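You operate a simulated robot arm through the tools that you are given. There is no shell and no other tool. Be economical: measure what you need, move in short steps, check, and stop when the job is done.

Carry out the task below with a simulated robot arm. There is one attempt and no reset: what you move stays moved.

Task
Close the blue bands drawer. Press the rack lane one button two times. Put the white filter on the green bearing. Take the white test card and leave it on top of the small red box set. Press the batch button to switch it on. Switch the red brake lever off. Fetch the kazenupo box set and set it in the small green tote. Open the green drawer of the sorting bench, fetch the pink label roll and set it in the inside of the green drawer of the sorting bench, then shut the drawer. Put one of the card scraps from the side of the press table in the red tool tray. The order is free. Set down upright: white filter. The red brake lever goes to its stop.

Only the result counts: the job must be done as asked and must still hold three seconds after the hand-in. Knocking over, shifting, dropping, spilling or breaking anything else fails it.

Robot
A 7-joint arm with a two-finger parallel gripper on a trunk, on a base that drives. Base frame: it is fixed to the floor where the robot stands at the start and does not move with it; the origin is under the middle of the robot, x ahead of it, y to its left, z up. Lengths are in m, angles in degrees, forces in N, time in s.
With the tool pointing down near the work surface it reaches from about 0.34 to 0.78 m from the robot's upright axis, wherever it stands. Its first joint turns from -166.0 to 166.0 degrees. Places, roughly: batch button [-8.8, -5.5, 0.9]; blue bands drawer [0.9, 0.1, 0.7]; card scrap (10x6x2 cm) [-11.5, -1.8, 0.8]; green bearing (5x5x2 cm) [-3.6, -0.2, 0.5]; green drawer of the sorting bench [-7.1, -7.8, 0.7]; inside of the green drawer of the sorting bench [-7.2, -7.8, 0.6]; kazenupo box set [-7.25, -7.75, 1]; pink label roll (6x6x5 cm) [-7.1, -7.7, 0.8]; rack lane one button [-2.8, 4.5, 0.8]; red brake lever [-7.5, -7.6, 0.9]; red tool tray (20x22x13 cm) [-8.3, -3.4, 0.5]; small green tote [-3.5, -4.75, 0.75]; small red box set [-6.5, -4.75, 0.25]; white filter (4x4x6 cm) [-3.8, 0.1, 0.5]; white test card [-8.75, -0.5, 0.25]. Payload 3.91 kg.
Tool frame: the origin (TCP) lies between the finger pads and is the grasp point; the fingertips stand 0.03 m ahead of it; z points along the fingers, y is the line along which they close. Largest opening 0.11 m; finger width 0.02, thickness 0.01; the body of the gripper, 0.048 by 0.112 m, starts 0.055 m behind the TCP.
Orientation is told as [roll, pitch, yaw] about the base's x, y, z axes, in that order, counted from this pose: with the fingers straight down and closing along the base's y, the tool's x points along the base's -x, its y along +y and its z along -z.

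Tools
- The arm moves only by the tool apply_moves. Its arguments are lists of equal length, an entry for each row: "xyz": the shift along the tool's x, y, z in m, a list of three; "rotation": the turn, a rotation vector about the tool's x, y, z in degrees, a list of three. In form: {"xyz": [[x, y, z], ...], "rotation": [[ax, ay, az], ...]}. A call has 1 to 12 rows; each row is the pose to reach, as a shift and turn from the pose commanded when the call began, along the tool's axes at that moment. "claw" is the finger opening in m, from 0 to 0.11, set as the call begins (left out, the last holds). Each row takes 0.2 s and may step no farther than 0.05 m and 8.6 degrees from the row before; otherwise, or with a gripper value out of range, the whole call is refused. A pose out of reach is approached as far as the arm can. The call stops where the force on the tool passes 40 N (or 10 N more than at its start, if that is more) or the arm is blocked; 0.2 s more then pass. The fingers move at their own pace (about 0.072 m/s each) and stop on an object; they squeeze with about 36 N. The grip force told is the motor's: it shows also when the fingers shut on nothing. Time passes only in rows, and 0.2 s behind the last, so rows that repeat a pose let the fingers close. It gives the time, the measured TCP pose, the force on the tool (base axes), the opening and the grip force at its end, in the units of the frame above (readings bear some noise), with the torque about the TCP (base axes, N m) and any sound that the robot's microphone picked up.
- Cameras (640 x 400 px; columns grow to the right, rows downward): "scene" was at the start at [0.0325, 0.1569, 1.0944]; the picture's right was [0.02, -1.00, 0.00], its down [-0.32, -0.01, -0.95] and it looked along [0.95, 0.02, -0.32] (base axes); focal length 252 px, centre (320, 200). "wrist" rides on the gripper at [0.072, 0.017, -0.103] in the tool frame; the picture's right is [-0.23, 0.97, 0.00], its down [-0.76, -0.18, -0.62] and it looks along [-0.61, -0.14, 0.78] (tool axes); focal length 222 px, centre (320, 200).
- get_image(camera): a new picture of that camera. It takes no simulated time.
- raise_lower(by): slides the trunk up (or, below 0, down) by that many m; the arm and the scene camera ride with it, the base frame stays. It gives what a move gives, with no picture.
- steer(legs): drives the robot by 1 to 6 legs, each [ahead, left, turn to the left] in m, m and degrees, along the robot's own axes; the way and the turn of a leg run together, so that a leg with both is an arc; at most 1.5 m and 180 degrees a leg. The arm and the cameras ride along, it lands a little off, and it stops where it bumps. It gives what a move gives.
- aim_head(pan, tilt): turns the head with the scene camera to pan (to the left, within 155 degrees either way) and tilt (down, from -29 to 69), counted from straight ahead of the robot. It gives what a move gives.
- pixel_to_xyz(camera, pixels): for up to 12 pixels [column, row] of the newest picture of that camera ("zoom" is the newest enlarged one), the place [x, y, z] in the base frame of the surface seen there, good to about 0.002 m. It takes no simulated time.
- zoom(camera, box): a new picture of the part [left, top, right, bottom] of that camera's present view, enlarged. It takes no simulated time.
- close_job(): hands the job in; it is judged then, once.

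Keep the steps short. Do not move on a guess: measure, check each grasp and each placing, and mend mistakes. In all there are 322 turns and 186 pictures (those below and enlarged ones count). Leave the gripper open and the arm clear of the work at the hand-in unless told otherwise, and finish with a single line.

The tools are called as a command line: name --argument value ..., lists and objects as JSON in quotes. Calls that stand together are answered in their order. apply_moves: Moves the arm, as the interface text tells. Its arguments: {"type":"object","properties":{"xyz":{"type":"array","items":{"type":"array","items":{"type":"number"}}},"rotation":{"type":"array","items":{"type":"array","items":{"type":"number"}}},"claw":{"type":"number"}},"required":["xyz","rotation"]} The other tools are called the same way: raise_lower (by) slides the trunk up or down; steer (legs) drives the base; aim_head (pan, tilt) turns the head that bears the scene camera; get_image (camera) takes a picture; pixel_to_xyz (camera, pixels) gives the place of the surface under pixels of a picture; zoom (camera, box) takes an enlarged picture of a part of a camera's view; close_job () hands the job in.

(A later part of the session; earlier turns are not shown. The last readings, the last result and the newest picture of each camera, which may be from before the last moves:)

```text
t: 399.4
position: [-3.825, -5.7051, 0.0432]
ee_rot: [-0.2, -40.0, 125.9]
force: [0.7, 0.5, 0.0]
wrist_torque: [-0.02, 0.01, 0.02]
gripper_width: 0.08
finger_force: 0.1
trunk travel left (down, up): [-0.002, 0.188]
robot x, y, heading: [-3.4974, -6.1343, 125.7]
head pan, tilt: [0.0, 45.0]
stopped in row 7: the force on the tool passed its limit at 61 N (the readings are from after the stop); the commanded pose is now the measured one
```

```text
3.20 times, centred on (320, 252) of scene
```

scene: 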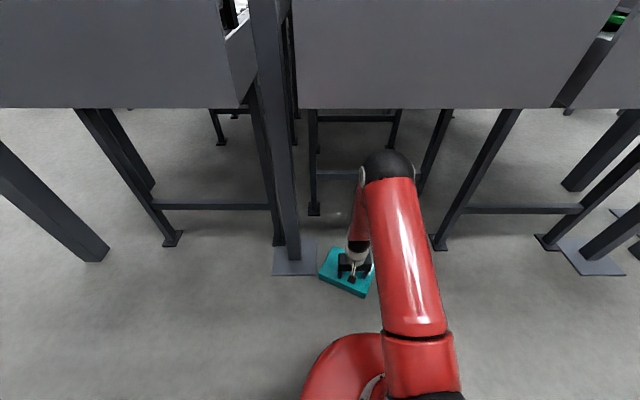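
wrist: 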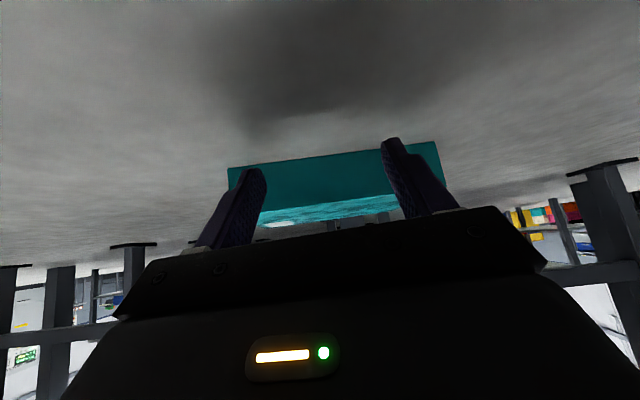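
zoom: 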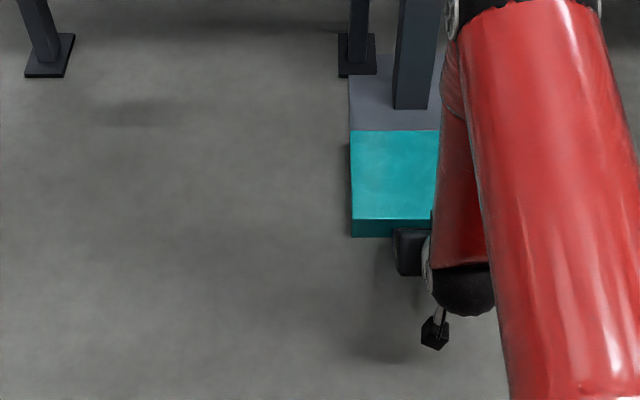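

The box is braced flush on the plate edge. I'll preload slightly and lift the near side by friction.

apply_moves --xyz '[[-0.0023, 0, 0.0019], [-0.0074, 0, -0.0042], [-0.0147, 0, -0.0112], [-0.0239, 0, -0.0191]]' --rotation '[[0, 0, 0], [0, 0, 0], [0, 0, 0], [0, 0, 0]]'

zoom --camera "scene" --box '[260, 190, 420, 290]'

```text
t: 400.4
position: [-3.8311, -5.6982, 0.0729]
ee_rot: [-0.2, -40.3, 125.9]
force: [0.8, -0.5, -1.3]
wrist_torque: [-0.01, -0.06, 0.11]
gripper_width: 0.0798
finger_force: 0.1
trunk travel left (down, up): [-0.002, 0.188]
robot x, y, heading: [-3.5052, -6.1385, 125.9]
head pan, tilt: [0.0, 45.0]
```

```text
4.00 times, centred on (340, 240) of scene
```

zoom: 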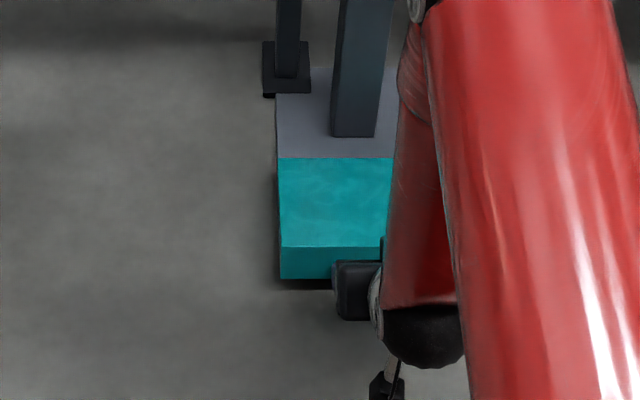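

pixel_to_xyz --camera "zoom" --pixels '[[300, 274], [300, 251], [300, 165], [300, 284]]'

```text
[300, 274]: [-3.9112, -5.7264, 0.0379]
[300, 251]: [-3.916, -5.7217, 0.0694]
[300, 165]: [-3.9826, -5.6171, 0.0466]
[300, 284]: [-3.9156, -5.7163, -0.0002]
```

The near side is lifting (bottom edge z 0.035). I'll continue along the tipping arc, keeping pressure high on the face.

apply_moves --xyz '[[-0.0141, 0, -0.0012], [-0.0263, 0, -0.0034], [-0.0394, 0, -0.0034], [-0.0547, 0, -0.0029], [-0.0691, 0, -0.0014], [-0.084, 0, 0.0026], [-0.0983, 0, 0.0073]]' --rotation '[[0, 0, 0], [0, 0, 0], [0, 0, 0], [0, 0, 0], [0, 0, 0], [0, 0, 0], [0, 0, 0]]'

zoom --camera "scene" --box '[260, 170, 420, 270]'

```text
t: 400.9
position: [-3.8319, -5.697, 0.0782]
ee_rot: [-0.3, -39.3, 126.1]
force: [1.9, -2.8, -0.8]
wrist_torque: [-0.04, -0.02, 0.05]
gripper_width: 0.0798
finger_force: 0.3
trunk travel left (down, up): [-0.002, 0.188]
robot x, y, heading: [-3.4966, -6.1373, 125.9]
head pan, tilt: [0.0, 45.0]
stopped in row 2: the force on the tool passed its limit at 47 N (the readings are from after the stop); the commanded pose is now the measured one
```

```text
4.00 times, centred on (340, 220) of scene
```

zoom: 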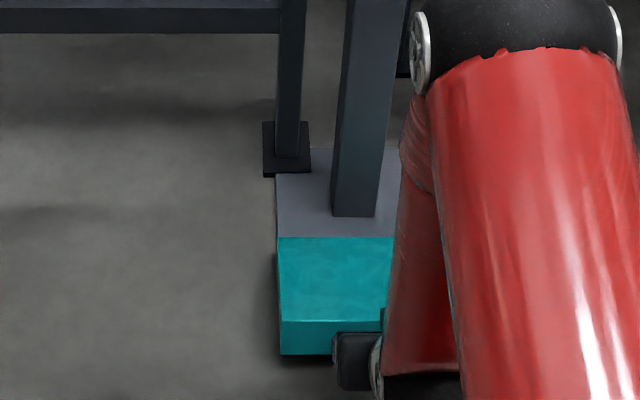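

I pushed in too hard. I'll follow the true arc of the contact point, rotating the tool along with the box.

apply_moves --xyz '[[-0.0097, 0, -0.0047], [-0.0189, 0, -0.0089], [-0.0289, 0, -0.0115], [-0.0388, 0, -0.0131], [-0.049, 0, -0.0134], [-0.0595, 0, -0.0123]]' --rotation '[[0, -5, 0], [0, -10, 0], [0, -15, 0], [0, -20, 0], [0, -25, 0], [0, -30, 0]]'

zoom --camera "scene" --box '[260, 170, 420, 270]'

```text
t: 402.2
position: [-3.85, -5.6721, 0.126]
ee_rot: [-0.4, -65.3, 126.2]
force: [11.2, -13.0, 13.9]
wrist_torque: [-0.22, 0.15, -0.01]
gripper_width: 0.0802
finger_force: 0.2
trunk travel left (down, up): [-0.002, 0.188]
robot x, y, heading: [-3.5013, -6.1392, 125.7]
head pan, tilt: [0.0, 45.0]
stopped in row 6: the force on the tool passed its limit at 48 N (the readings are from after the stop); the commanded pose is now the measured one
```

```text
4.00 times, centred on (340, 220) of scene
```

zoom: 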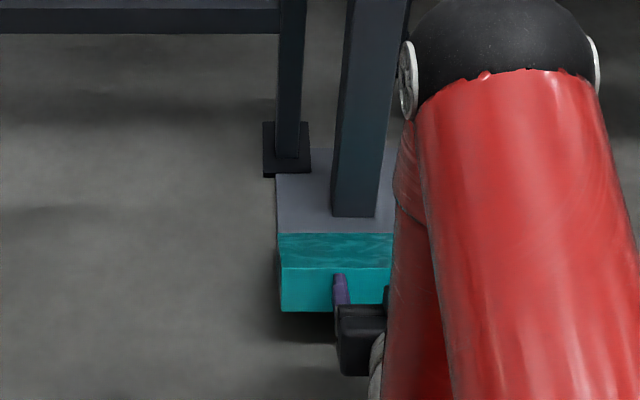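

It's at about 45°. I'll continue along the arc toward vertical.

apply_moves --xyz '[[-0.0115, 0, 0.0052], [-0.023, 0, 0.014], [-0.0335, 0, 0.0242], [-0.0431, 0, 0.0358], [-0.0514, 0, 0.0487], [-0.0584, 0, 0.0628]]' --rotation '[[0, -4, 0], [0, -8, 0], [0, -12, 0], [0, -16, 0], [0, -20, 0], [0, -24, 0]]'

zoom --camera "scene" --box '[260, 170, 420, 270]'

```text
t: 402.6
position: [-3.8549, -5.6645, 0.1347]
ee_rot: [-0.5, -69.5, 126.3]
force: [10.5, -12.2, 16.2]
wrist_torque: [-0.26, 0.43, 0.48]
gripper_width: 0.0803
finger_force: 0.5
trunk travel left (down, up): [-0.002, 0.188]
robot x, y, heading: [-3.4986, -6.1369, 125.8]
head pan, tilt: [0.0, 45.0]
stopped in row 2: the force on the tool passed its limit at 46 N (the readings are from after the stop); the commanded pose is now the measured one
```

```text
4.00 times, centred on (340, 220) of scene
```

zoom: 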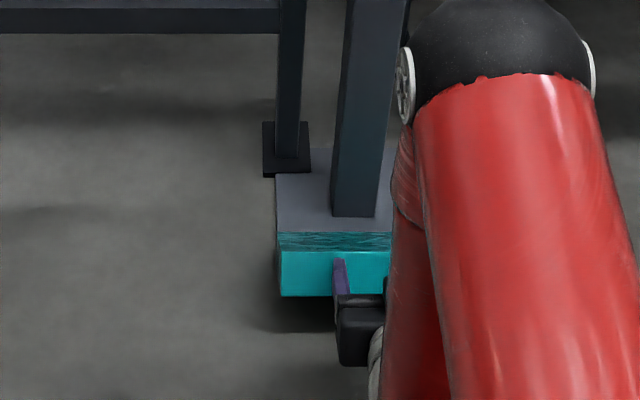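

About 55° now. The reaction shows I'm pressing slightly down, so I'll follow a higher, less inward path.

apply_moves --xyz '[[-0.0122, 0, 0.0021], [-0.0226, 0, 0.0108], [-0.0321, 0, 0.0204], [-0.0409, 0, 0.0308], [-0.0486, 0, 0.0419], [-0.0538, 0, 0.0525]]' --rotation '[[0, 0, 0], [0, 0, 0], [0, 0, 0], [0, 0, 0], [0, 0, 0], [0, 0, 0]]'

zoom --camera "scene" --box '[260, 170, 420, 270]'

```text
t: 404.0
position: [-3.8982, -5.6069, 0.1691]
ee_rot: [-0.4, -69.8, 126.2]
force: [2.7, -2.3, 23.4]
wrist_torque: [-0.08, 0.94, -0.18]
gripper_width: 0.0791
finger_force: 0.0
trunk travel left (down, up): [-0.002, 0.188]
robot x, y, heading: [-3.4988, -6.1431, 125.8]
head pan, tilt: [0.0, 45.0]
```

```text
4.00 times, centred on (340, 220) of scene
```

zoom: 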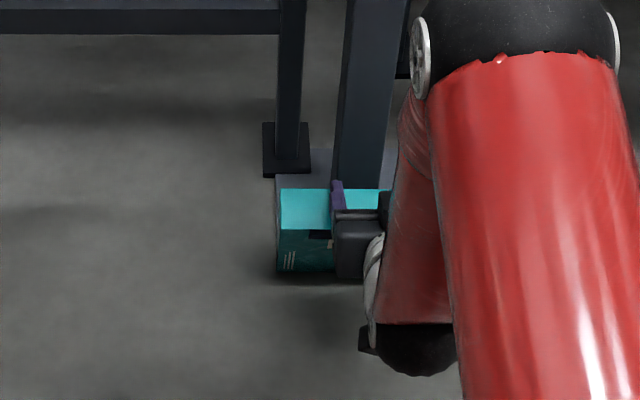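

The box stands on its long edge now. I'll measure it.

pixel_to_xyz --camera "zoom" --pixels '[[300, 195], [300, 225], [300, 236], [300, 265], [283, 210]]'

```text
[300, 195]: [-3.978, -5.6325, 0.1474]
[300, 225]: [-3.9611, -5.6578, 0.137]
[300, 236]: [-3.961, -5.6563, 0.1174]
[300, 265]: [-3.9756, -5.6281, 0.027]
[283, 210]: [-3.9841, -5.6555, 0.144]
```

It leans ~19° toward me, held by the fingers on top. I'll drag the top forward to bring it vertical.

apply_moves --xyz '[[-0.004, 0, 0.0115], [-0.008, 0, 0.0235], [-0.011, 0, 0.036], [-0.0135, 0, 0.0483]]' --rotation '[[0, 0, 0], [0, 0, 0], [0, 0, 0], [0, 0, 0]]'

zoom --camera "scene" --box '[260, 170, 420, 270]'

pixel_to_xyz --camera "zoom" --pixels '[[300, 195], [300, 230], [300, 250], [290, 210], [300, 215]]'

```text
t: 405.1
position: [-3.9288, -5.5662, 0.1664]
ee_rot: [-0.3, -70.6, 126.1]
force: [1.4, 0.2, 11.4]
wrist_torque: [-0.06, 0.53, 0.06]
gripper_width: 0.0796
finger_force: 0.1
trunk travel left (down, up): [-0.002, 0.188]
robot x, y, heading: [-3.4987, -6.1364, 125.8]
head pan, tilt: [0.0, 45.0]
stopped in row 4: the force on the tool passed its limit at 40 N (the readings are from after the stop); the commanded pose is now the measured one
```

```text
4.00 times, centred on (340, 220) of scene
```

zoom: 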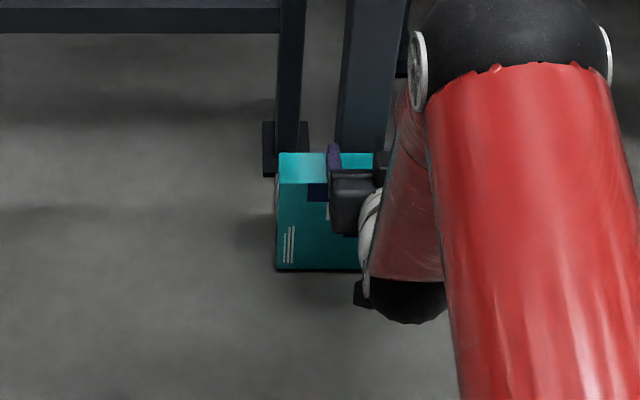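

```text
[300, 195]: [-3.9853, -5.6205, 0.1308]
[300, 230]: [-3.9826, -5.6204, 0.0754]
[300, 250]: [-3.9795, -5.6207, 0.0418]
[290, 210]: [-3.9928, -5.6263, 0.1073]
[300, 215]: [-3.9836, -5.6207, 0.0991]
```

The box stands vertical on its long edge. I'll lift off, back away and bring the tool vertical.

apply_moves --xyz '[[-0.033, 0, -0.012], [-0.066, 0, -0.023], [-0.055, 0, -0.065], [-0.04, 0, -0.11], [-0.03, 0, -0.15]]' --rotation '[[0, 0, 0], [0, 0, 0], [0, 8, 0], [0, 16, 0], [0, 24, 0]]'

apply_moves --xyz '[[0, 0, 0], [0, 0, 0], [0, 0, 0], [0, 0, 0], [0, 0, 0], [0, 0, 0]]' --rotation '[[0, 7.8, 0], [0, 15.6, 0], [0, 23.4, 0], [0, 31.2, 0], [0, 39, 0], [0, 46.6, 0]]'

steer --legs '[[0.08, -0.05, 0]]'

get_image --camera "scene"

```text
t: 406.4
position: [-3.8507, -5.6771, 0.2454]
ee_rot: [-0.4, -45.9, 125.9]
force: [0.0, 0.0, 0.4]
wrist_torque: [0.03, 0.01, 0.01]
gripper_width: 0.08
finger_force: 0.0
trunk travel left (down, up): [-0.002, 0.188]
robot x, y, heading: [-3.4983, -6.137, 125.6]
head pan, tilt: [0.0, 45.0]
```

```text
t: 407.8
position: [-3.8495, -5.6731, 0.2449]
ee_rot: [-0.2, 0.5, 125.7]
force: [-0.6, -0.1, -0.3]
wrist_torque: [-0.03, 0.03, 0.03]
gripper_width: 0.08
finger_force: 0.0
trunk travel left (down, up): [-0.002, 0.188]
robot x, y, heading: [-3.4986, -6.1413, 125.7]
head pan, tilt: [0.0, 45.0]
```

```text
t: 408.9
position: [-3.8545, -5.5785, 0.2444]
ee_rot: [-0.2, 0.4, 125.6]
force: [0.0, 0.2, 0.4]
wrist_torque: [0.01, 0.0, 0.02]
gripper_width: 0.0799
finger_force: 0.2
trunk travel left (down, up): [-0.002, 0.188]
robot x, y, heading: [-3.5072, -6.0455, 125.6]
head pan, tilt: [0.0, 45.0]
```

```text
34 pictures are left
```

scene: 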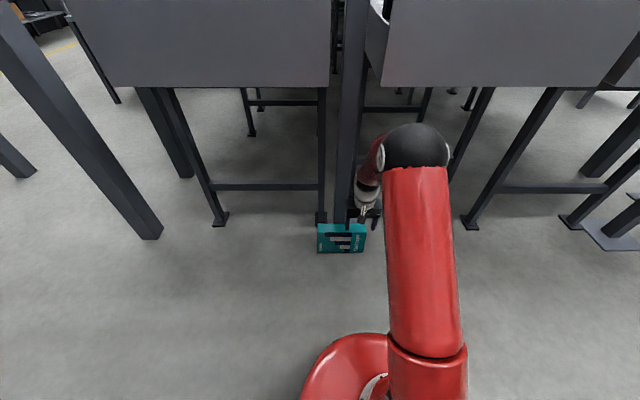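

pixel_to_xyz --camera "scene" --pixels '[[321, 238], [362, 240], [321, 227], [330, 226], [340, 248], [362, 248]]'

```text
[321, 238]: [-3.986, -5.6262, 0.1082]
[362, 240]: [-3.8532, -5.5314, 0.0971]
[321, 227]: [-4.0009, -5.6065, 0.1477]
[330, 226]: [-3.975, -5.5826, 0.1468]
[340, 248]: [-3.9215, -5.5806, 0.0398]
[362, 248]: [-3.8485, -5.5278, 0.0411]
```

pixel_to_xyz --camera "scene" --pixels '[[338, 200], [343, 200], [348, 200], [353, 200], [335, 200], [345, 170]]'

```text
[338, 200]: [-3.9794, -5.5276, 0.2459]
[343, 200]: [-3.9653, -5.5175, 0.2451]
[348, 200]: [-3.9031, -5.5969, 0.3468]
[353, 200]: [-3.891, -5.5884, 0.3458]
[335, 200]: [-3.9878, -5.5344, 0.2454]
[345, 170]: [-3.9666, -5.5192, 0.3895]
```

The pillar face is 3.3 cm behind the box's back, enough for one finger. I'll turn the tool 90° above the box with the claw at 0.068.

apply_moves --xyz '[[0, 0, 0], [0, 0, 0], [0, 0.005, 0], [0, 0.01, 0], [0, 0.02, 0], [0, 0.03, 0], [-0.01, 0.04, 0], [-0.02, 0.045, 0], [-0.03, 0.051, 0], [-0.04, 0.051, 0], [-0.053, 0.051, 0]]' --rotation '[[0, 0, -8.2], [0, 0, -16.4], [0, 0, -24.6], [0, 0, -32.8], [0, 0, -41], [0, 0, -49.2], [0, 0, -57.4], [0, 0, -65.6], [0, 0, -73.8], [0, 0, -82], [0, 0, -90.2]]' --claw 0.068

get_image --camera "wrist"

```text
t: 411.3
position: [-3.9253, -5.5639, 0.2431]
ee_rot: [0.4, 0.2, -143.9]
force: [-0.6, 0.2, 1.0]
wrist_torque: [0.0, 0.01, -0.01]
gripper_width: 0.0679
finger_force: 0.1
trunk travel left (down, up): [-0.002, 0.188]
robot x, y, heading: [-3.5053, -6.0436, 125.6]
head pan, tilt: [0.0, 45.0]
```

```text
33 pictures are left
```

wrist: 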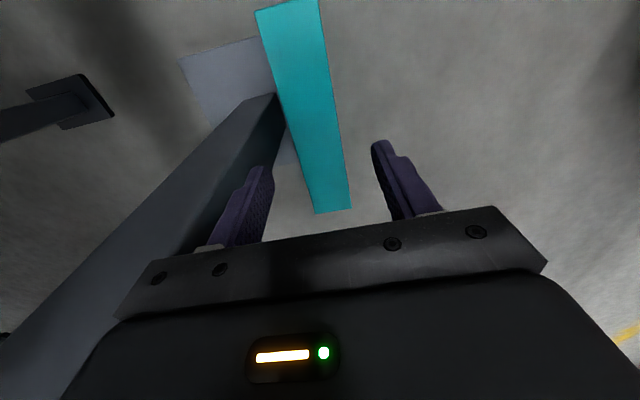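

pixel_to_xyz --camera "wrist" --pixels '[[328, 180], [311, 190], [346, 185], [300, 60], [270, 30], [318, 25], [332, 209]]'

```text
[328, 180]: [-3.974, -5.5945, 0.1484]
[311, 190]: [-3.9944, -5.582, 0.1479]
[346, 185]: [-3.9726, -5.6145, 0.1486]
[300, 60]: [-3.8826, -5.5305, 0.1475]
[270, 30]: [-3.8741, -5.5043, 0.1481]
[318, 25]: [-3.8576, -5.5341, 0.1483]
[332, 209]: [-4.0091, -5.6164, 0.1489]
```

The box top is centred within 5 mm. I'll descend and grip.

apply_moves --xyz '[[0, 0, 0.04], [0, 0, 0.08], [0, 0, 0.11], [0, 0, 0.13]]' --rotation '[[0, 0, 0], [0, 0, 0], [0, 0, 0], [0, 0, 0]]'

apply_moves --xyz '[[0, 0, 0], [0, 0, 0], [0, 0, 0]]' --rotation '[[0, 0, 0], [0, 0, 0], [0, 0, 0]]' --claw 0.02

apply_moves --xyz '[[0, 0.02, -0.02], [0, 0.05, -0.04], [0, 0.08, -0.06], [0, 0.11, -0.08], [0, 0.15, -0.1]]' --rotation '[[0, 0, 0], [0, 0, 0], [0, 0, 0], [0, 0, 0], [0, 0, 0]]'

```text
t: 412.3
position: [-3.9273, -5.5642, 0.115]
ee_rot: [0.4, 0.3, -144.1]
force: [-0.6, -0.3, -0.2]
wrist_torque: [-0.03, 0.02, 0.01]
gripper_width: 0.0681
finger_force: 0.1
trunk travel left (down, up): [-0.002, 0.188]
robot x, y, heading: [-3.5023, -6.0432, 125.6]
head pan, tilt: [0.0, 45.0]
```

```text
t: 413.1
position: [-3.9261, -5.566, 0.1143]
ee_rot: [0.4, 0.2, -144.2]
force: [-1.0, 1.1, -0.2]
wrist_torque: [0.14, 0.31, -0.09]
gripper_width: 0.0449
finger_force: 35.8
trunk travel left (down, up): [-0.002, 0.188]
robot x, y, heading: [-3.5044, -6.0436, 125.8]
head pan, tilt: [0.0, 45.0]
```

```text
t: 414.3
position: [-3.8385, -5.6889, 0.2137]
ee_rot: [0.5, 0.2, -144.3]
force: [-0.3, -1.3, -3.4]
wrist_torque: [0.01, -0.01, 0.0]
gripper_width: 0.0448
finger_force: 35.8
trunk travel left (down, up): [-0.002, 0.188]
robot x, y, heading: [-3.5023, -6.0471, 125.5]
head pan, tilt: [0.0, 45.0]
```

Gripped well (0.045 m, 3.4 N). I'll carry it low along the aisle to in front of the tote, clear of the control panel.

steer --legs '[[-0.08, 0, 0], [0, -0.76, 0]]'

raise_lower --by 0.187

aim_head --pan 0 --tilt 25

get_image --camera "scene"

```text
t: 419.0
position: [-3.1855, -5.3112, 0.2138]
ee_rot: [0.4, 0.2, -144.0]
force: [0.0, 0.8, -3.8]
wrist_torque: [-0.01, -0.02, 0.02]
gripper_width: 0.0448
finger_force: 36.2
trunk travel left (down, up): [-0.002, 0.188]
robot x, y, heading: [-2.8489, -5.6645, 126.1]
head pan, tilt: [0.0, 45.0]
```

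```text
t: 421.1
position: [-3.1853, -5.3114, 0.3994]
ee_rot: [0.5, 0.2, -143.8]
force: [-0.3, -0.1, -3.8]
wrist_torque: [0.01, -0.04, -0.01]
gripper_width: 0.045
finger_force: 36.3
trunk travel left (down, up): [-0.189, 0.001]
robot x, y, heading: [-2.8456, -5.6652, 126.0]
head pan, tilt: [0.0, 45.0]
```

```text
t: 421.9
position: [-3.1835, -5.3109, 0.4005]
ee_rot: [0.4, 0.2, -143.9]
force: [0.0, 0.5, -3.2]
wrist_torque: [0.03, 0.0, 0.0]
gripper_width: 0.0447
finger_force: 36.3
trunk travel left (down, up): [-0.189, 0.001]
robot x, y, heading: [-2.8489, -5.6703, 126.0]
head pan, tilt: [0.0, 25.0]
```

```text
32 pictures are left
```

scene: 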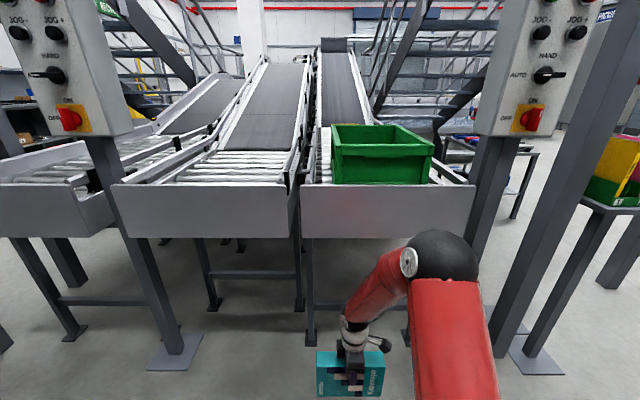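

pixel_to_xyz --camera "scene" --pixels '[[335, 125], [432, 155], [335, 180], [395, 127], [380, 150], [380, 140], [333, 148], [480, 120], [385, 190], [425, 178]]'

```text
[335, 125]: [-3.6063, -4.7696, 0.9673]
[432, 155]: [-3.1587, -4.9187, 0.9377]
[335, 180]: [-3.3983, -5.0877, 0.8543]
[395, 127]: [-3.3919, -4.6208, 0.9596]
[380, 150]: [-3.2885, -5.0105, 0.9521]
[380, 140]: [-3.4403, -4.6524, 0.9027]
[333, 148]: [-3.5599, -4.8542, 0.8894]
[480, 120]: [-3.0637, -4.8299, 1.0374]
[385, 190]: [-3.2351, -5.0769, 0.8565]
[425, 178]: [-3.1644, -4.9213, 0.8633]
```

Tote: n 1.76–2.14, s 5.44–5.73, rim z 0.96. I'll turn the tool back in line with my heading while raising, then tilt it 60° forward up to z ~1.1.

apply_moves --xyz '[[0, 0, -0.04], [0, 0.0, -0.08], [0, 0.0, -0.12], [0, 0.0, -0.16], [0, 0.0, -0.2], [0, 0.0, -0.24], [0, 0.0, -0.28], [0, 0, -0.32], [0, 0, -0.36], [0, 0, -0.38], [0, 0, -0.4]]' --rotation '[[0, 0, 8.2], [0, 0, 16.4], [0, 0, 24.6], [0, 0, 32.8], [0, 0, 41], [0, 0, 49.2], [0, 0, 57.4], [0, 0, 65.6], [0, 0, 73.8], [0, 0, 82], [0, 0, 90]]'

apply_moves --xyz '[[0, -0.01, -0.025], [0, -0.02, -0.05], [0, -0.03, -0.075], [0, -0.04, -0.1], [0, -0.05, -0.125], [0, -0.06, -0.15], [0, -0.07, -0.175], [0, -0.08, -0.2], [0, -0.08, -0.225], [0, -0.08, -0.25], [0, -0.08, -0.275], [0, -0.08, -0.3]]' --rotation '[[0, -5, 0], [0, -10, 0], [0, -15, 0], [0, -20, 0], [0, -25, 0], [0, -30, 0], [0, -35, 0], [0, -40, 0], [0, -45, 0], [0, -50, 0], [0, -55, 0], [0, -60, 0]]'

```text
t: 424.3
position: [-3.1878, -5.3107, 0.8017]
ee_rot: [-0.2, 0.5, 125.9]
force: [0.5, 0.2, -3.4]
wrist_torque: [-0.04, 0.04, 0.02]
gripper_width: 0.0446
finger_force: 36.3
trunk travel left (down, up): [-0.189, 0.001]
robot x, y, heading: [-2.8502, -5.6715, 126.2]
head pan, tilt: [0.0, 25.0]
```

```text
t: 426.9
position: [-3.1259, -5.2617, 1.0996]
ee_rot: [-0.2, -59.6, 126.4]
force: [-0.2, -0.9, -3.1]
wrist_torque: [-0.14, -0.07, 0.0]
gripper_width: 0.0446
finger_force: 36.5
trunk travel left (down, up): [-0.189, 0.001]
robot x, y, heading: [-2.8471, -5.6688, 126.1]
head pan, tilt: [0.0, 25.0]
```

Now I'll raise 2 cm more and drive forward 0.38 m over the tote.

apply_moves --xyz '[[-0.0173, 0, -0.01]]' --rotation '[[0, 0, 0]]'

steer --legs '[[0.2, -0.02, 0]]'

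get_image --camera "scene"

```text
t: 427.3
position: [-3.1272, -5.2619, 1.1192]
ee_rot: [-0.4, -59.6, 126.5]
force: [-0.4, -0.4, -3.7]
wrist_torque: [-0.06, -0.09, 0.0]
gripper_width: 0.0445
finger_force: 35.9
trunk travel left (down, up): [-0.189, 0.001]
robot x, y, heading: [-2.8477, -5.6725, 125.8]
head pan, tilt: [0.0, 25.0]
```

```text
t: 428.9
position: [-3.2284, -5.0865, 1.1196]
ee_rot: [-0.4, -59.6, 126.4]
force: [0.3, -0.2, -3.9]
wrist_torque: [-0.07, -0.08, -0.01]
gripper_width: 0.0449
finger_force: 36.3
trunk travel left (down, up): [-0.189, 0.001]
robot x, y, heading: [-2.9498, -5.4945, 125.9]
head pan, tilt: [0.0, 25.0]
```

```text
31 pictures are left
```

scene: 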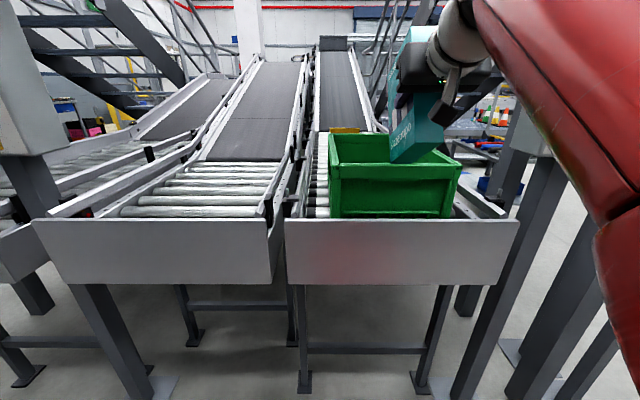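

I'll check the arm's clearance to the right-hand control pillar.

pixel_to_xyz --camera "scene" --pixels '[[520, 140], [545, 145], [530, 170], [510, 60], [540, 110], [590, 200], [610, 260], [560, 100]]'

```text
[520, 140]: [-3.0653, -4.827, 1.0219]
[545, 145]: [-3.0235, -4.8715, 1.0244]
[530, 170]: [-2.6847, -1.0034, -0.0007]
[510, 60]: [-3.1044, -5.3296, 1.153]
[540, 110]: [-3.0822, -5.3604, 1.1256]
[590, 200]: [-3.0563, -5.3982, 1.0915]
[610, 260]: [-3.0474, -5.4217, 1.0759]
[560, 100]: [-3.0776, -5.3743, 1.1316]
```

Clear (forearm s ≥ 5.5, panel at 5.305). I'll drive forward 0.19 m.

steer --legs '[[0.19, 0, 0]]'

get_image --camera "scene"

```text
t: 430.4
position: [-3.3388, -4.9351, 1.1183]
ee_rot: [-0.4, -59.5, 126.2]
force: [0.4, -0.5, -2.8]
wrist_torque: [-0.09, -0.09, 0.0]
gripper_width: 0.0451
finger_force: 36.0
trunk travel left (down, up): [-0.189, 0.001]
robot x, y, heading: [-3.0599, -5.3392, 125.7]
head pan, tilt: [0.0, 25.0]
```

```text
30 pictures are left
```

scene: 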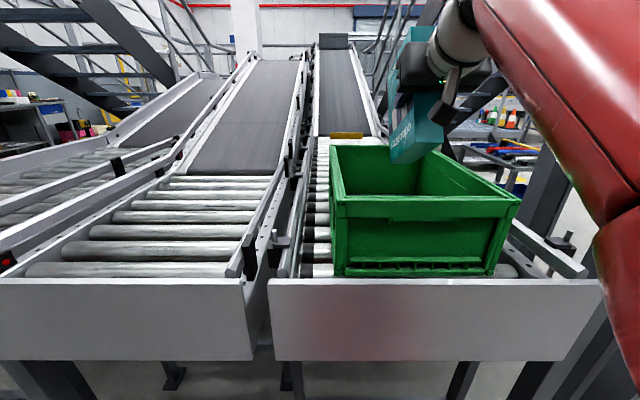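

The box is over the tote. I'll move 3 cm further in and lower about 11 cm.

apply_moves --xyz '[[-0.015, 0, 0.026], [0.011, 0, 0.041], [0.036, 0, 0.056], [0.062, 0, 0.071], [0.084, 0, 0.084]]' --rotation '[[0, 0, 0], [0, 0, 0], [0, 0, 0], [0, 0, 0], [0, 0, 0]]'

zoom --camera "scene" --box '[300, 60, 560, 290]'

```text
t: 431.6
position: [-3.3553, -4.9136, 1.0036]
ee_rot: [-0.4, -59.6, 126.3]
force: [0.1, -0.8, -3.4]
wrist_torque: [-0.11, -0.04, -0.01]
gripper_width: 0.0449
finger_force: 35.9
trunk travel left (down, up): [-0.189, 0.001]
robot x, y, heading: [-3.0623, -5.342, 126.1]
head pan, tilt: [0.0, 25.0]
```

```text
1.74 times, centred on (430, 175) of scene
```

zoom: 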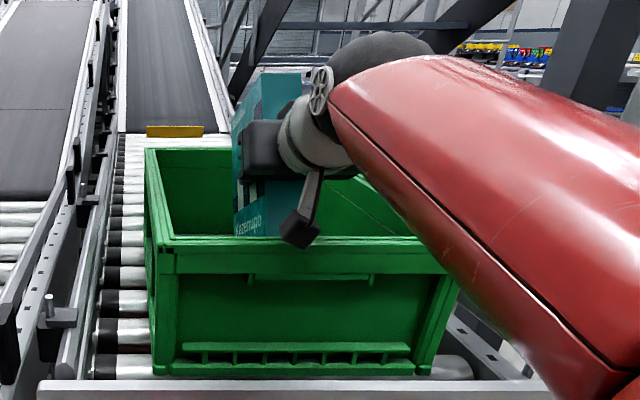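

The tote is only ~11 cm deep. I'll reduce the tilt to ~35° and move a bit inward, so the box will settle upright on its long edge.

apply_moves --xyz '[[-0.005, 0, 0.0086], [-0.01, 0, 0.0172], [-0.015, 0, 0.0259], [-0.02, 0, 0.0345]]' --rotation '[[0, 6.2, 0], [0, 12.4, 0], [0, 18.6, 0], [0, 24.6, 0]]'

apply_moves --xyz '[[0.0028, 0, 0.0041], [0.0057, 0, 0.0082], [0.0086, 0, 0.0123], [0.0115, 0, 0.0164]]' --rotation '[[0, 0, 0], [0, 0, 0], [0, 0, 0], [0, 0, 0]]'

```text
t: 432.6
position: [-3.3792, -4.8779, 1.0046]
ee_rot: [-0.2, -34.8, 126.1]
force: [0.6, -0.2, -3.6]
wrist_torque: [-0.03, -0.07, 0.01]
gripper_width: 0.0451
finger_force: 35.7
trunk travel left (down, up): [-0.189, 0.001]
robot x, y, heading: [-3.0546, -5.3393, 125.6]
head pan, tilt: [0.0, 25.0]
```

```text
t: 433.6
position: [-3.3792, -4.8774, 0.9828]
ee_rot: [-0.1, -34.9, 126.1]
force: [-0.5, 0.1, -4.3]
wrist_torque: [-0.12, -0.09, -0.04]
gripper_width: 0.0449
finger_force: 35.9
trunk travel left (down, up): [-0.189, 0.001]
robot x, y, heading: [-3.0609, -5.3424, 125.8]
head pan, tilt: [0.0, 25.0]
```

No contact yet; I'll continue down in small steps.

apply_moves --xyz '[[0.0028, 0, 0.0041], [0.0057, 0, 0.0082], [0.0086, 0, 0.0123], [0.0115, 0, 0.0164], [0.0143, 0, 0.0205], [0.0172, 0, 0.0246]]' --rotation '[[0, 0, 0], [0, 0, 0], [0, 0, 0], [0, 0, 0], [0, 0, 0], [0, 0, 0]]'

zoom --camera "scene" --box '[300, 60, 560, 290]'

```text
t: 435.0
position: [-3.3784, -4.8799, 0.9525]
ee_rot: [-0.1, -35.1, 126.1]
force: [0.2, -0.9, -0.2]
wrist_torque: [-0.16, -0.05, 0.0]
gripper_width: 0.0447
finger_force: 36.2
trunk travel left (down, up): [-0.189, 0.001]
robot x, y, heading: [-3.0604, -5.346, 125.8]
head pan, tilt: [0.0, 25.0]
```

```text
1.74 times, centred on (430, 175) of scene
```

zoom: 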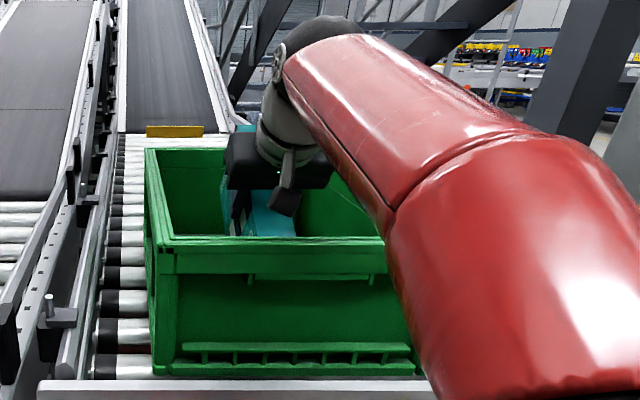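

Its weight is now on the tote floor. I'll release and withdraw straight up.

apply_moves --xyz '[[0, 0, 0], [0, 0, 0], [0, 0, 0]]' --rotation '[[0, 0, 0], [0, 0, 0], [0, 0, 0]]' --claw 0.075

apply_moves --xyz '[[-0.017, 0, -0.0246], [-0.034, 0, -0.049], [-0.052, 0, -0.0737], [-0.069, 0, -0.0983], [-0.08, 0, -0.115]]' --rotation '[[0, 0, 0], [0, 0, 0], [0, -6, 0], [0, -12, 0], [0, -18, 0]]'

steer --legs '[[-0.35, 0, 0]]'

get_image --camera "scene"

```text
t: 435.8
position: [-3.3786, -4.8791, 0.9522]
ee_rot: [-0.2, -35.0, 126.2]
force: [-0.3, 0.4, 0.0]
wrist_torque: [-0.03, 0.04, 0.0]
gripper_width: 0.075
finger_force: 0.1
trunk travel left (down, up): [-0.189, 0.001]
robot x, y, heading: [-3.0595, -5.3443, 125.7]
head pan, tilt: [0.0, 25.0]
```

```text
t: 437.0
position: [-3.3785, -4.8798, 1.0926]
ee_rot: [-0.3, -53.1, 126.2]
force: [-0.5, 0.9, -0.8]
wrist_torque: [-0.01, -0.02, 0.02]
gripper_width: 0.0749
finger_force: 0.0
trunk travel left (down, up): [-0.189, 0.001]
robot x, y, heading: [-3.0613, -5.3436, 125.9]
head pan, tilt: [0.0, 25.0]
```

```text
t: 439.3
position: [-3.1789, -5.1628, 1.0927]
ee_rot: [-0.3, -52.9, 126.7]
force: [-0.1, 0.2, -0.1]
wrist_torque: [-0.01, 0.04, -0.02]
gripper_width: 0.075
finger_force: 0.1
trunk travel left (down, up): [-0.189, 0.001]
robot x, y, heading: [-2.8544, -5.6266, 126.1]
head pan, tilt: [0.0, 25.0]
```

```text
27 pictures are left
```

scene: 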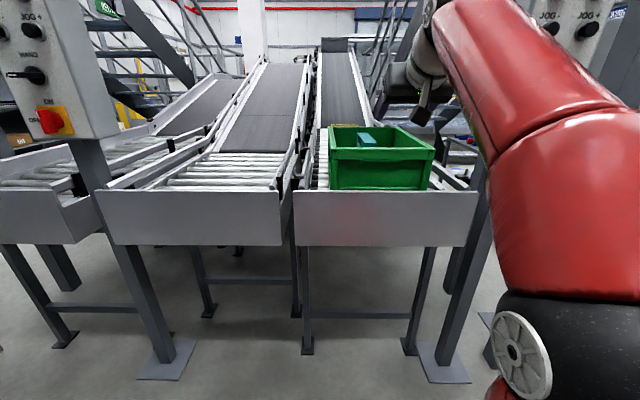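

The Kazenupo box stands in the tote. Next I'll fold the arm, turn into the aisle and drive toward the far wall, then along it to the batch button.

apply_moves --xyz '[[0.026, 0, 0.002], [0.052, 0, 0.003], [0.078, 0, 0.005], [0.104, 0, 0.006], [0.13, 0, 0.007], [0.155, 0, 0.009], [0.18, 0, 0.01]]' --rotation '[[0, 7.5, 0], [0, 15, 0], [0, 22.5, 0], [0, 30, 0], [0, 37.5, 0], [0, 45, 0], [0, 52.7, 0]]' --claw 0

steer --legs '[[-0.02, 0, 90], [1.3, 0, 0], [1.3, 0, 0], [1.15, 0, 0], [0, 0, -90]]'

aim_head --pan 15 --tilt 12

get_image --camera "scene"

```text
t: 440.9
position: [-3.1161, -5.2449, 0.9434]
ee_rot: [-0.2, -0.1, 126.5]
force: [0.0, -1.3, 0.0]
wrist_torque: [0.0, 0.03, 0.0]
gripper_width: 0.0002
finger_force: 35.9
trunk travel left (down, up): [-0.189, 0.001]
robot x, y, heading: [-2.8572, -5.6249, 126.2]
head pan, tilt: [0.0, 25.0]
```

```text
t: 466.9
position: [-6.073, -7.5661, 0.9443]
ee_rot: [-0.2, -0.2, 124.5]
force: [0.3, 0.3, 0.4]
wrist_torque: [0.0, -0.01, 0.0]
gripper_width: 0.0003
finger_force: 35.7
trunk travel left (down, up): [-0.189, 0.001]
robot x, y, heading: [-5.8242, -7.9553, 124.6]
head pan, tilt: [0.0, 25.0]
```

```text
t: 467.7
position: [-6.0727, -7.5652, 0.9445]
ee_rot: [-0.2, -0.3, 124.7]
force: [0.0, -0.1, -0.4]
wrist_torque: [0.01, -0.01, -0.01]
gripper_width: 0.0
finger_force: 35.5
trunk travel left (down, up): [-0.189, 0.001]
robot x, y, heading: [-5.8254, -7.9506, 124.1]
head pan, tilt: [15.0, 12.0]
```

```text
26 pictures are left
```

scene: 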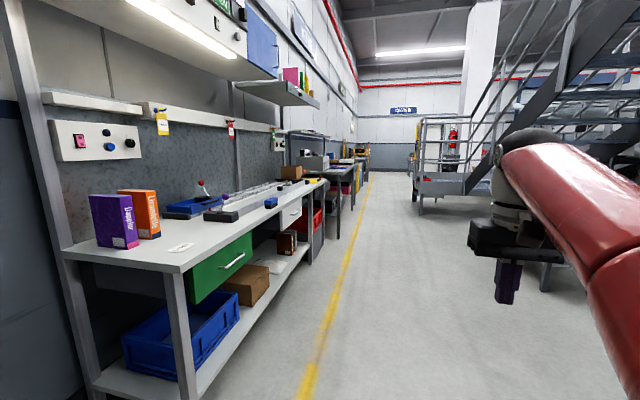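

A clear lane runs along the wall. I'll drive 3.7 m along it and turn to face the wall where the batch button should be.

steer --legs '[[0, 0, 1.6], [1.3, 0, 0], [1.3, 0, 0], [1.1, 0, 0], [0, 0, 90]]'

aim_head --pan 15 --tilt 20

get_image --camera "scene"

```text
t: 489.4
position: [-8.3691, -5.2759, 0.9438]
ee_rot: [-0.2, -0.2, -144.7]
force: [-0.3, -0.1, 0.1]
wrist_torque: [0.0, -0.03, -0.03]
gripper_width: 0.0002
finger_force: 35.5
trunk travel left (down, up): [-0.189, 0.001]
robot x, y, heading: [-7.986, -5.0273, -144.7]
head pan, tilt: [15.0, 12.0]
```

```text
t: 490.1
position: [-8.368, -5.276, 0.9445]
ee_rot: [-0.2, -0.2, -144.7]
force: [-0.3, -1.2, 0.0]
wrist_torque: [0.0, 0.0, 0.0]
gripper_width: 0.0001
finger_force: 36.0
trunk travel left (down, up): [-0.189, 0.001]
robot x, y, heading: [-7.9875, -5.0227, -145.0]
head pan, tilt: [15.0, 20.0]
```

```text
25 pictures are left
```

scene: 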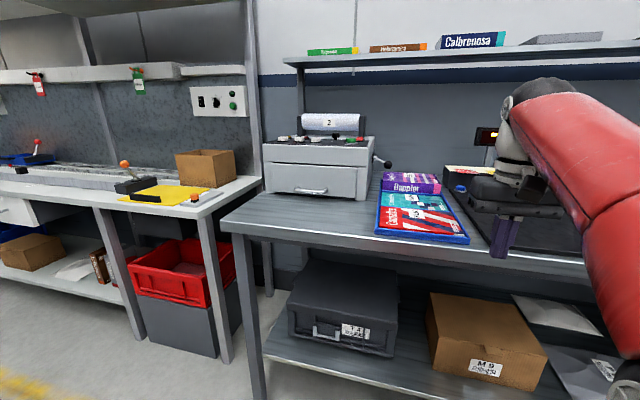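

zoom --camera "scene" --box '[250, 90, 590, 260]'

pixel_to_xyz --camera "zoom" --pixels '[[130, 85], [100, 95], [200, 97], [395, 187], [455, 85], [340, 120], [400, 150], [130, 150]]'

```text
1.88 times, centred on (420, 175) of scene
```

zoom: 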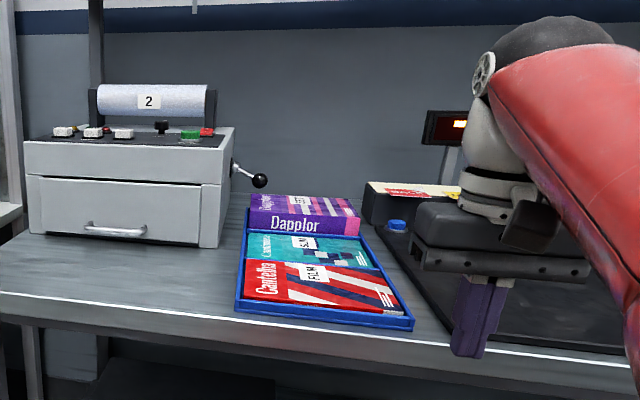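

```text
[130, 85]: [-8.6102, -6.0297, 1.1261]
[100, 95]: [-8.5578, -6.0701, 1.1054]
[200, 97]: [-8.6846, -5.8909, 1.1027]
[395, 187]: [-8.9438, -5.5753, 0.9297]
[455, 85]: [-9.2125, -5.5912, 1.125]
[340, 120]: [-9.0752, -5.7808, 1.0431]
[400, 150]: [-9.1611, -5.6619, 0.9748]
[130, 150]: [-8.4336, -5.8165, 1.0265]
```

pixel_to_xyz --camera "zoom" --pixels '[[397, 223], [392, 226], [403, 226], [397, 218], [397, 232], [410, 240], [385, 225], [420, 290], [330, 290], [410, 320]]'

apply_moves --xyz '[[0, -0.05, 0], [0, -0.1, 0], [0, -0.15, 0], [0, -0.2, 0], [0, -0.25, 0]]' --rotation '[[0, 0, 0], [0, 0, 0], [0, 0, 0], [0, 0, 0], [0, 0, 0]]'

zoom --camera "scene" --box '[380, 110, 620, 260]'

```text
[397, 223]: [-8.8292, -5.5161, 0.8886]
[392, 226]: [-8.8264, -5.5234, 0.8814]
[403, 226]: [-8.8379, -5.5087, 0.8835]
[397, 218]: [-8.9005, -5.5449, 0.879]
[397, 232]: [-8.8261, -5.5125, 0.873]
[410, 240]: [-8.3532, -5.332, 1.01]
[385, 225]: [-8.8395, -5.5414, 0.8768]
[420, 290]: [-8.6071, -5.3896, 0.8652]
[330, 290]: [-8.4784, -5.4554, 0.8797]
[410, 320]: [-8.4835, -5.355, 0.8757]
```

```text
t: 491.3
position: [-8.5137, -5.0695, 0.9435]
ee_rot: [-0.3, -0.5, -144.7]
force: [0.4, -0.8, 0.1]
wrist_torque: [0.07, 0.04, -0.03]
gripper_width: 0.0
finger_force: 36.4
trunk travel left (down, up): [-0.189, 0.001]
robot x, y, heading: [-7.9859, -5.0221, -144.7]
head pan, tilt: [15.0, 20.0]
```

```text
2.67 times, centred on (500, 185) of scene
```

zoom: 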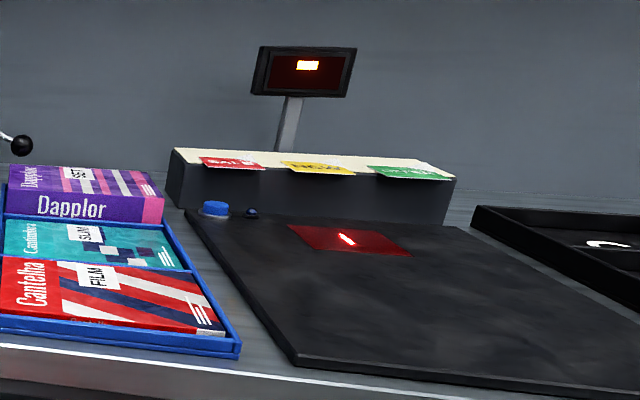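

The batch button is the blue one at (-8.832, -5.516, 0.889). I'll re-centre and tilt the arm higher, then drive up to the bench.

apply_moves --xyz '[[0, 0.035, -0.01], [0, 0.07, -0.02], [0, 0.105, -0.03], [0, 0.14, -0.04], [0, 0.175, -0.05], [0, 0.21, -0.06], [0, 0.25, -0.07]]' --rotation '[[0, -7.1, 0], [0, -14.2, 0], [0, -21.3, 0], [0, -28.5, 0], [0, -35.7, 0], [0, -42.9, 0], [0, -50, 0]]'

steer --legs '[[0.25, -0.09, 0.5]]'

```text
t: 492.9
position: [-8.3668, -5.2751, 1.0152]
ee_rot: [-0.2, -50.4, -144.6]
force: [-0.8, 0.0, 0.1]
wrist_torque: [-0.01, -0.02, 0.08]
gripper_width: 0.0
finger_force: 36.2
trunk travel left (down, up): [-0.189, 0.001]
robot x, y, heading: [-7.9849, -5.0226, -145.0]
head pan, tilt: [15.0, 20.0]
```

```text
t: 494.8
position: [-8.6211, -5.3463, 1.0142]
ee_rot: [-0.4, -50.1, -143.9]
force: [0.3, 0.2, 0.1]
wrist_torque: [0.0, -0.01, 0.02]
gripper_width: 0.0
finger_force: 36.5
trunk travel left (down, up): [-0.189, 0.001]
robot x, y, heading: [-8.2443, -5.0902, -144.4]
head pan, tilt: [15.0, 20.0]
```

apply_moves --xyz '[[-0.0272, 0.0024, 0.0325], [-0.0544, 0.0048, 0.065], [-0.0816, 0.0073, 0.0973], [-0.1089, 0.0097, 0.1297], [-0.1361, 0.0121, 0.1621], [-0.1633, 0.0145, 0.1946], [-0.1334, 0.0145, 0.2197], [-0.1036, 0.0145, 0.2447]]' --rotation '[[0, 0, 0], [0, 0, 0], [0, 0, 0], [0, 0, 0], [0, 0, 0], [0, 0, 0], [0, 0, 0], [0, 0, 0]]'

get_image --camera "wrist"

```text
t: 496.6
position: [-8.8177, -5.5063, 0.9386]
ee_rot: [-0.4, -50.3, -143.9]
force: [-0.7, -0.8, -0.1]
wrist_torque: [0.02, 0.03, 0.01]
gripper_width: 0.0
finger_force: 36.0
trunk travel left (down, up): [-0.189, 0.001]
robot x, y, heading: [-8.2411, -5.0925, -144.1]
head pan, tilt: [15.0, 20.0]
```

```text
22 pictures are left
```

wrist: 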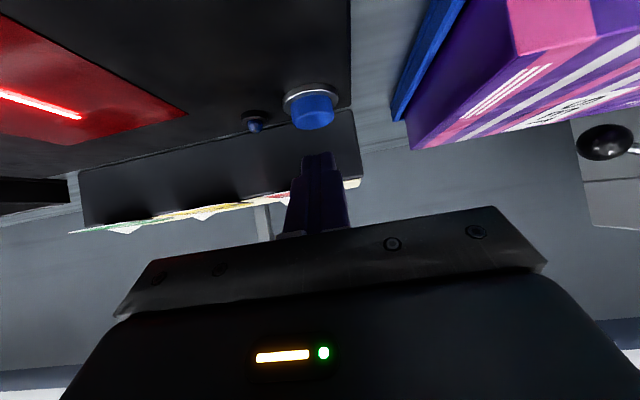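

pixel_to_xyz --camera "wrist" --pixels '[[313, 115], [300, 115], [328, 112], [313, 126], [256, 127]]'

```text
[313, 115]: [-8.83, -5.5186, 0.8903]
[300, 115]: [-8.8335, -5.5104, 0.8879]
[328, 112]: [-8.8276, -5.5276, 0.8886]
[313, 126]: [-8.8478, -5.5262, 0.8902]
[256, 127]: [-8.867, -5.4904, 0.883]
```

Aligned with the button. I'll press straight down in small steps.

apply_moves --xyz '[[0.0065, 0, 0.0156], [0.0103, 0, 0.0189], [0.0134, 0, 0.0214], [0.0157, 0, 0.0234], [0.018, 0, 0.0253]]' --rotation '[[0, 0, 0], [0, 0, 0], [0, 0, 0], [0, 0, 0], [0, 0, 0]]'

```text
t: 497.8
position: [-8.8252, -5.5112, 0.9085]
ee_rot: [-0.3, -50.3, -144.0]
force: [-1.1, -1.3, 3.1]
wrist_torque: [-0.08, 0.06, 0.02]
gripper_width: 0.0002
finger_force: 36.2
trunk travel left (down, up): [-0.189, 0.001]
robot x, y, heading: [-8.2424, -5.0869, -144.4]
head pan, tilt: [15.0, 20.0]
heard: click
```

A click was heard. I'll retract up and look at the lamp.

apply_moves --xyz '[[-0.023, 0, -0.0193], [-0.046, 0, -0.0386], [-0.069, 0, -0.058]]' --rotation '[[0, 0, 0], [0, 0, 0], [0, 0, 0]]'

get_image --camera "wrist"

```text
t: 498.6
position: [-8.8256, -5.5121, 0.9976]
ee_rot: [-0.4, -50.1, -144.0]
force: [-0.1, -1.5, -0.4]
wrist_torque: [-0.01, -0.02, -0.01]
gripper_width: 0.0
finger_force: 36.1
trunk travel left (down, up): [-0.189, 0.001]
robot x, y, heading: [-8.2415, -5.0894, -144.5]
head pan, tilt: [15.0, 20.0]
```

```text
21 pictures are left
```

wrist: 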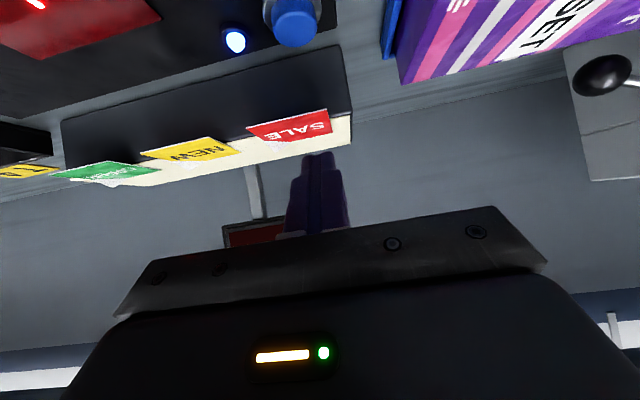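

The lamp is lit: the batch is on. I'll back away, fold the arm and drive along the wall toward the press table.

steer --legs '[[-0.35, 0, 0]]'

apply_moves --xyz '[[0.032, 0, -0.029], [0.064, 0, -0.058], [0.096, 0, -0.087], [0.128, 0, -0.117], [0.16, 0, -0.146], [0.192, 0, -0.175], [0.2236, 0, -0.204]]' --rotation '[[0, 7.1, 0], [0, 14.2, 0], [0, 21.3, 0], [0, 28.5, 0], [0, 35.7, 0], [0, 42.9, 0], [0, 50, 0]]'

steer --legs '[[0, 0, -90], [1.3, 0, 0], [1.3, 0, 0]]'

aim_head --pan 15 --tilt 14

get_image --camera "scene"

```text
t: 500.9
position: [-8.5432, -5.3052, 0.9975]
ee_rot: [-0.3, -50.2, -144.5]
force: [-0.6, 0.0, 1.2]
wrist_torque: [0.0, 0.03, 0.02]
gripper_width: 0.0
finger_force: 36.5
trunk travel left (down, up): [-0.189, 0.001]
robot x, y, heading: [-7.9578, -4.8856, -144.9]
head pan, tilt: [15.0, 20.0]
```

```text
t: 502.5
position: [-8.3015, -5.1304, 0.954]
ee_rot: [-0.1, -0.1, -144.8]
force: [0.2, -0.1, 0.3]
wrist_torque: [0.06, 0.0, -0.01]
gripper_width: 0.0
finger_force: 35.8
trunk travel left (down, up): [-0.189, 0.001]
robot x, y, heading: [-7.9549, -4.8883, -144.6]
head pan, tilt: [15.0, 20.0]
```

```text
t: 519.1
position: [-9.7346, -2.3911, 0.9543]
ee_rot: [-0.2, -0.3, 126.1]
force: [-0.9, 1.2, 0.4]
wrist_torque: [0.05, -0.01, -0.01]
gripper_width: 0.0
finger_force: 36.5
trunk travel left (down, up): [-0.189, 0.001]
robot x, y, heading: [-9.4848, -2.7344, 125.9]
head pan, tilt: [15.0, 20.0]
```

```text
t: 519.8
position: [-9.734, -2.3902, 0.9534]
ee_rot: [-0.2, -0.2, 126.2]
force: [-0.4, -0.7, 0.7]
wrist_torque: [0.01, -0.02, 0.02]
gripper_width: 0.0
finger_force: 36.5
trunk travel left (down, up): [-0.189, 0.001]
robot x, y, heading: [-9.4855, -2.7331, 125.6]
head pan, tilt: [15.0, 14.0]
```

```text
20 pictures are left
```

scene: 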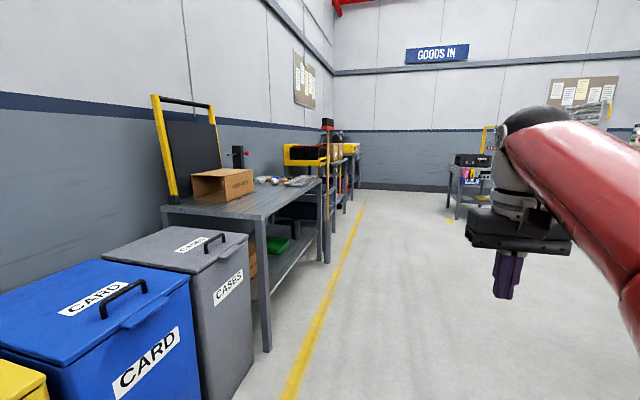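

The press table is further along. I'll drive ahead 1.75 m and turn to face it.

steer --legs '[[0.9, 0, 0], [0.9, 0, 0], [0, 0, 90]]'

aim_head --pan 15 --tilt 22

get_image --camera "scene"

```text
t: 532.6
position: [-10.8801, -1.5075, 0.9549]
ee_rot: [-0.2, -0.2, -146.1]
force: [-0.3, 0.4, -0.4]
wrist_torque: [0.03, 0.01, 0.0]
gripper_width: 0.0001
finger_force: 35.4
trunk travel left (down, up): [-0.189, 0.001]
robot x, y, heading: [-10.53, -1.2672, -146.1]
head pan, tilt: [15.0, 14.0]
```

```text
t: 533.3
position: [-10.8788, -1.5083, 0.9538]
ee_rot: [-0.3, -0.2, -146.0]
force: [0.3, -0.8, 0.4]
wrist_torque: [-0.01, -0.01, -0.01]
gripper_width: 0.0
finger_force: 36.1
trunk travel left (down, up): [-0.189, 0.001]
robot x, y, heading: [-10.5302, -1.2715, -146.1]
head pan, tilt: [15.0, 22.0]
```

```text
19 pictures are left
```

scene: 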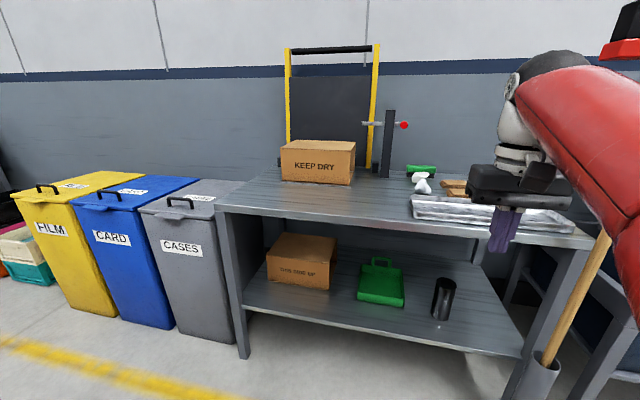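

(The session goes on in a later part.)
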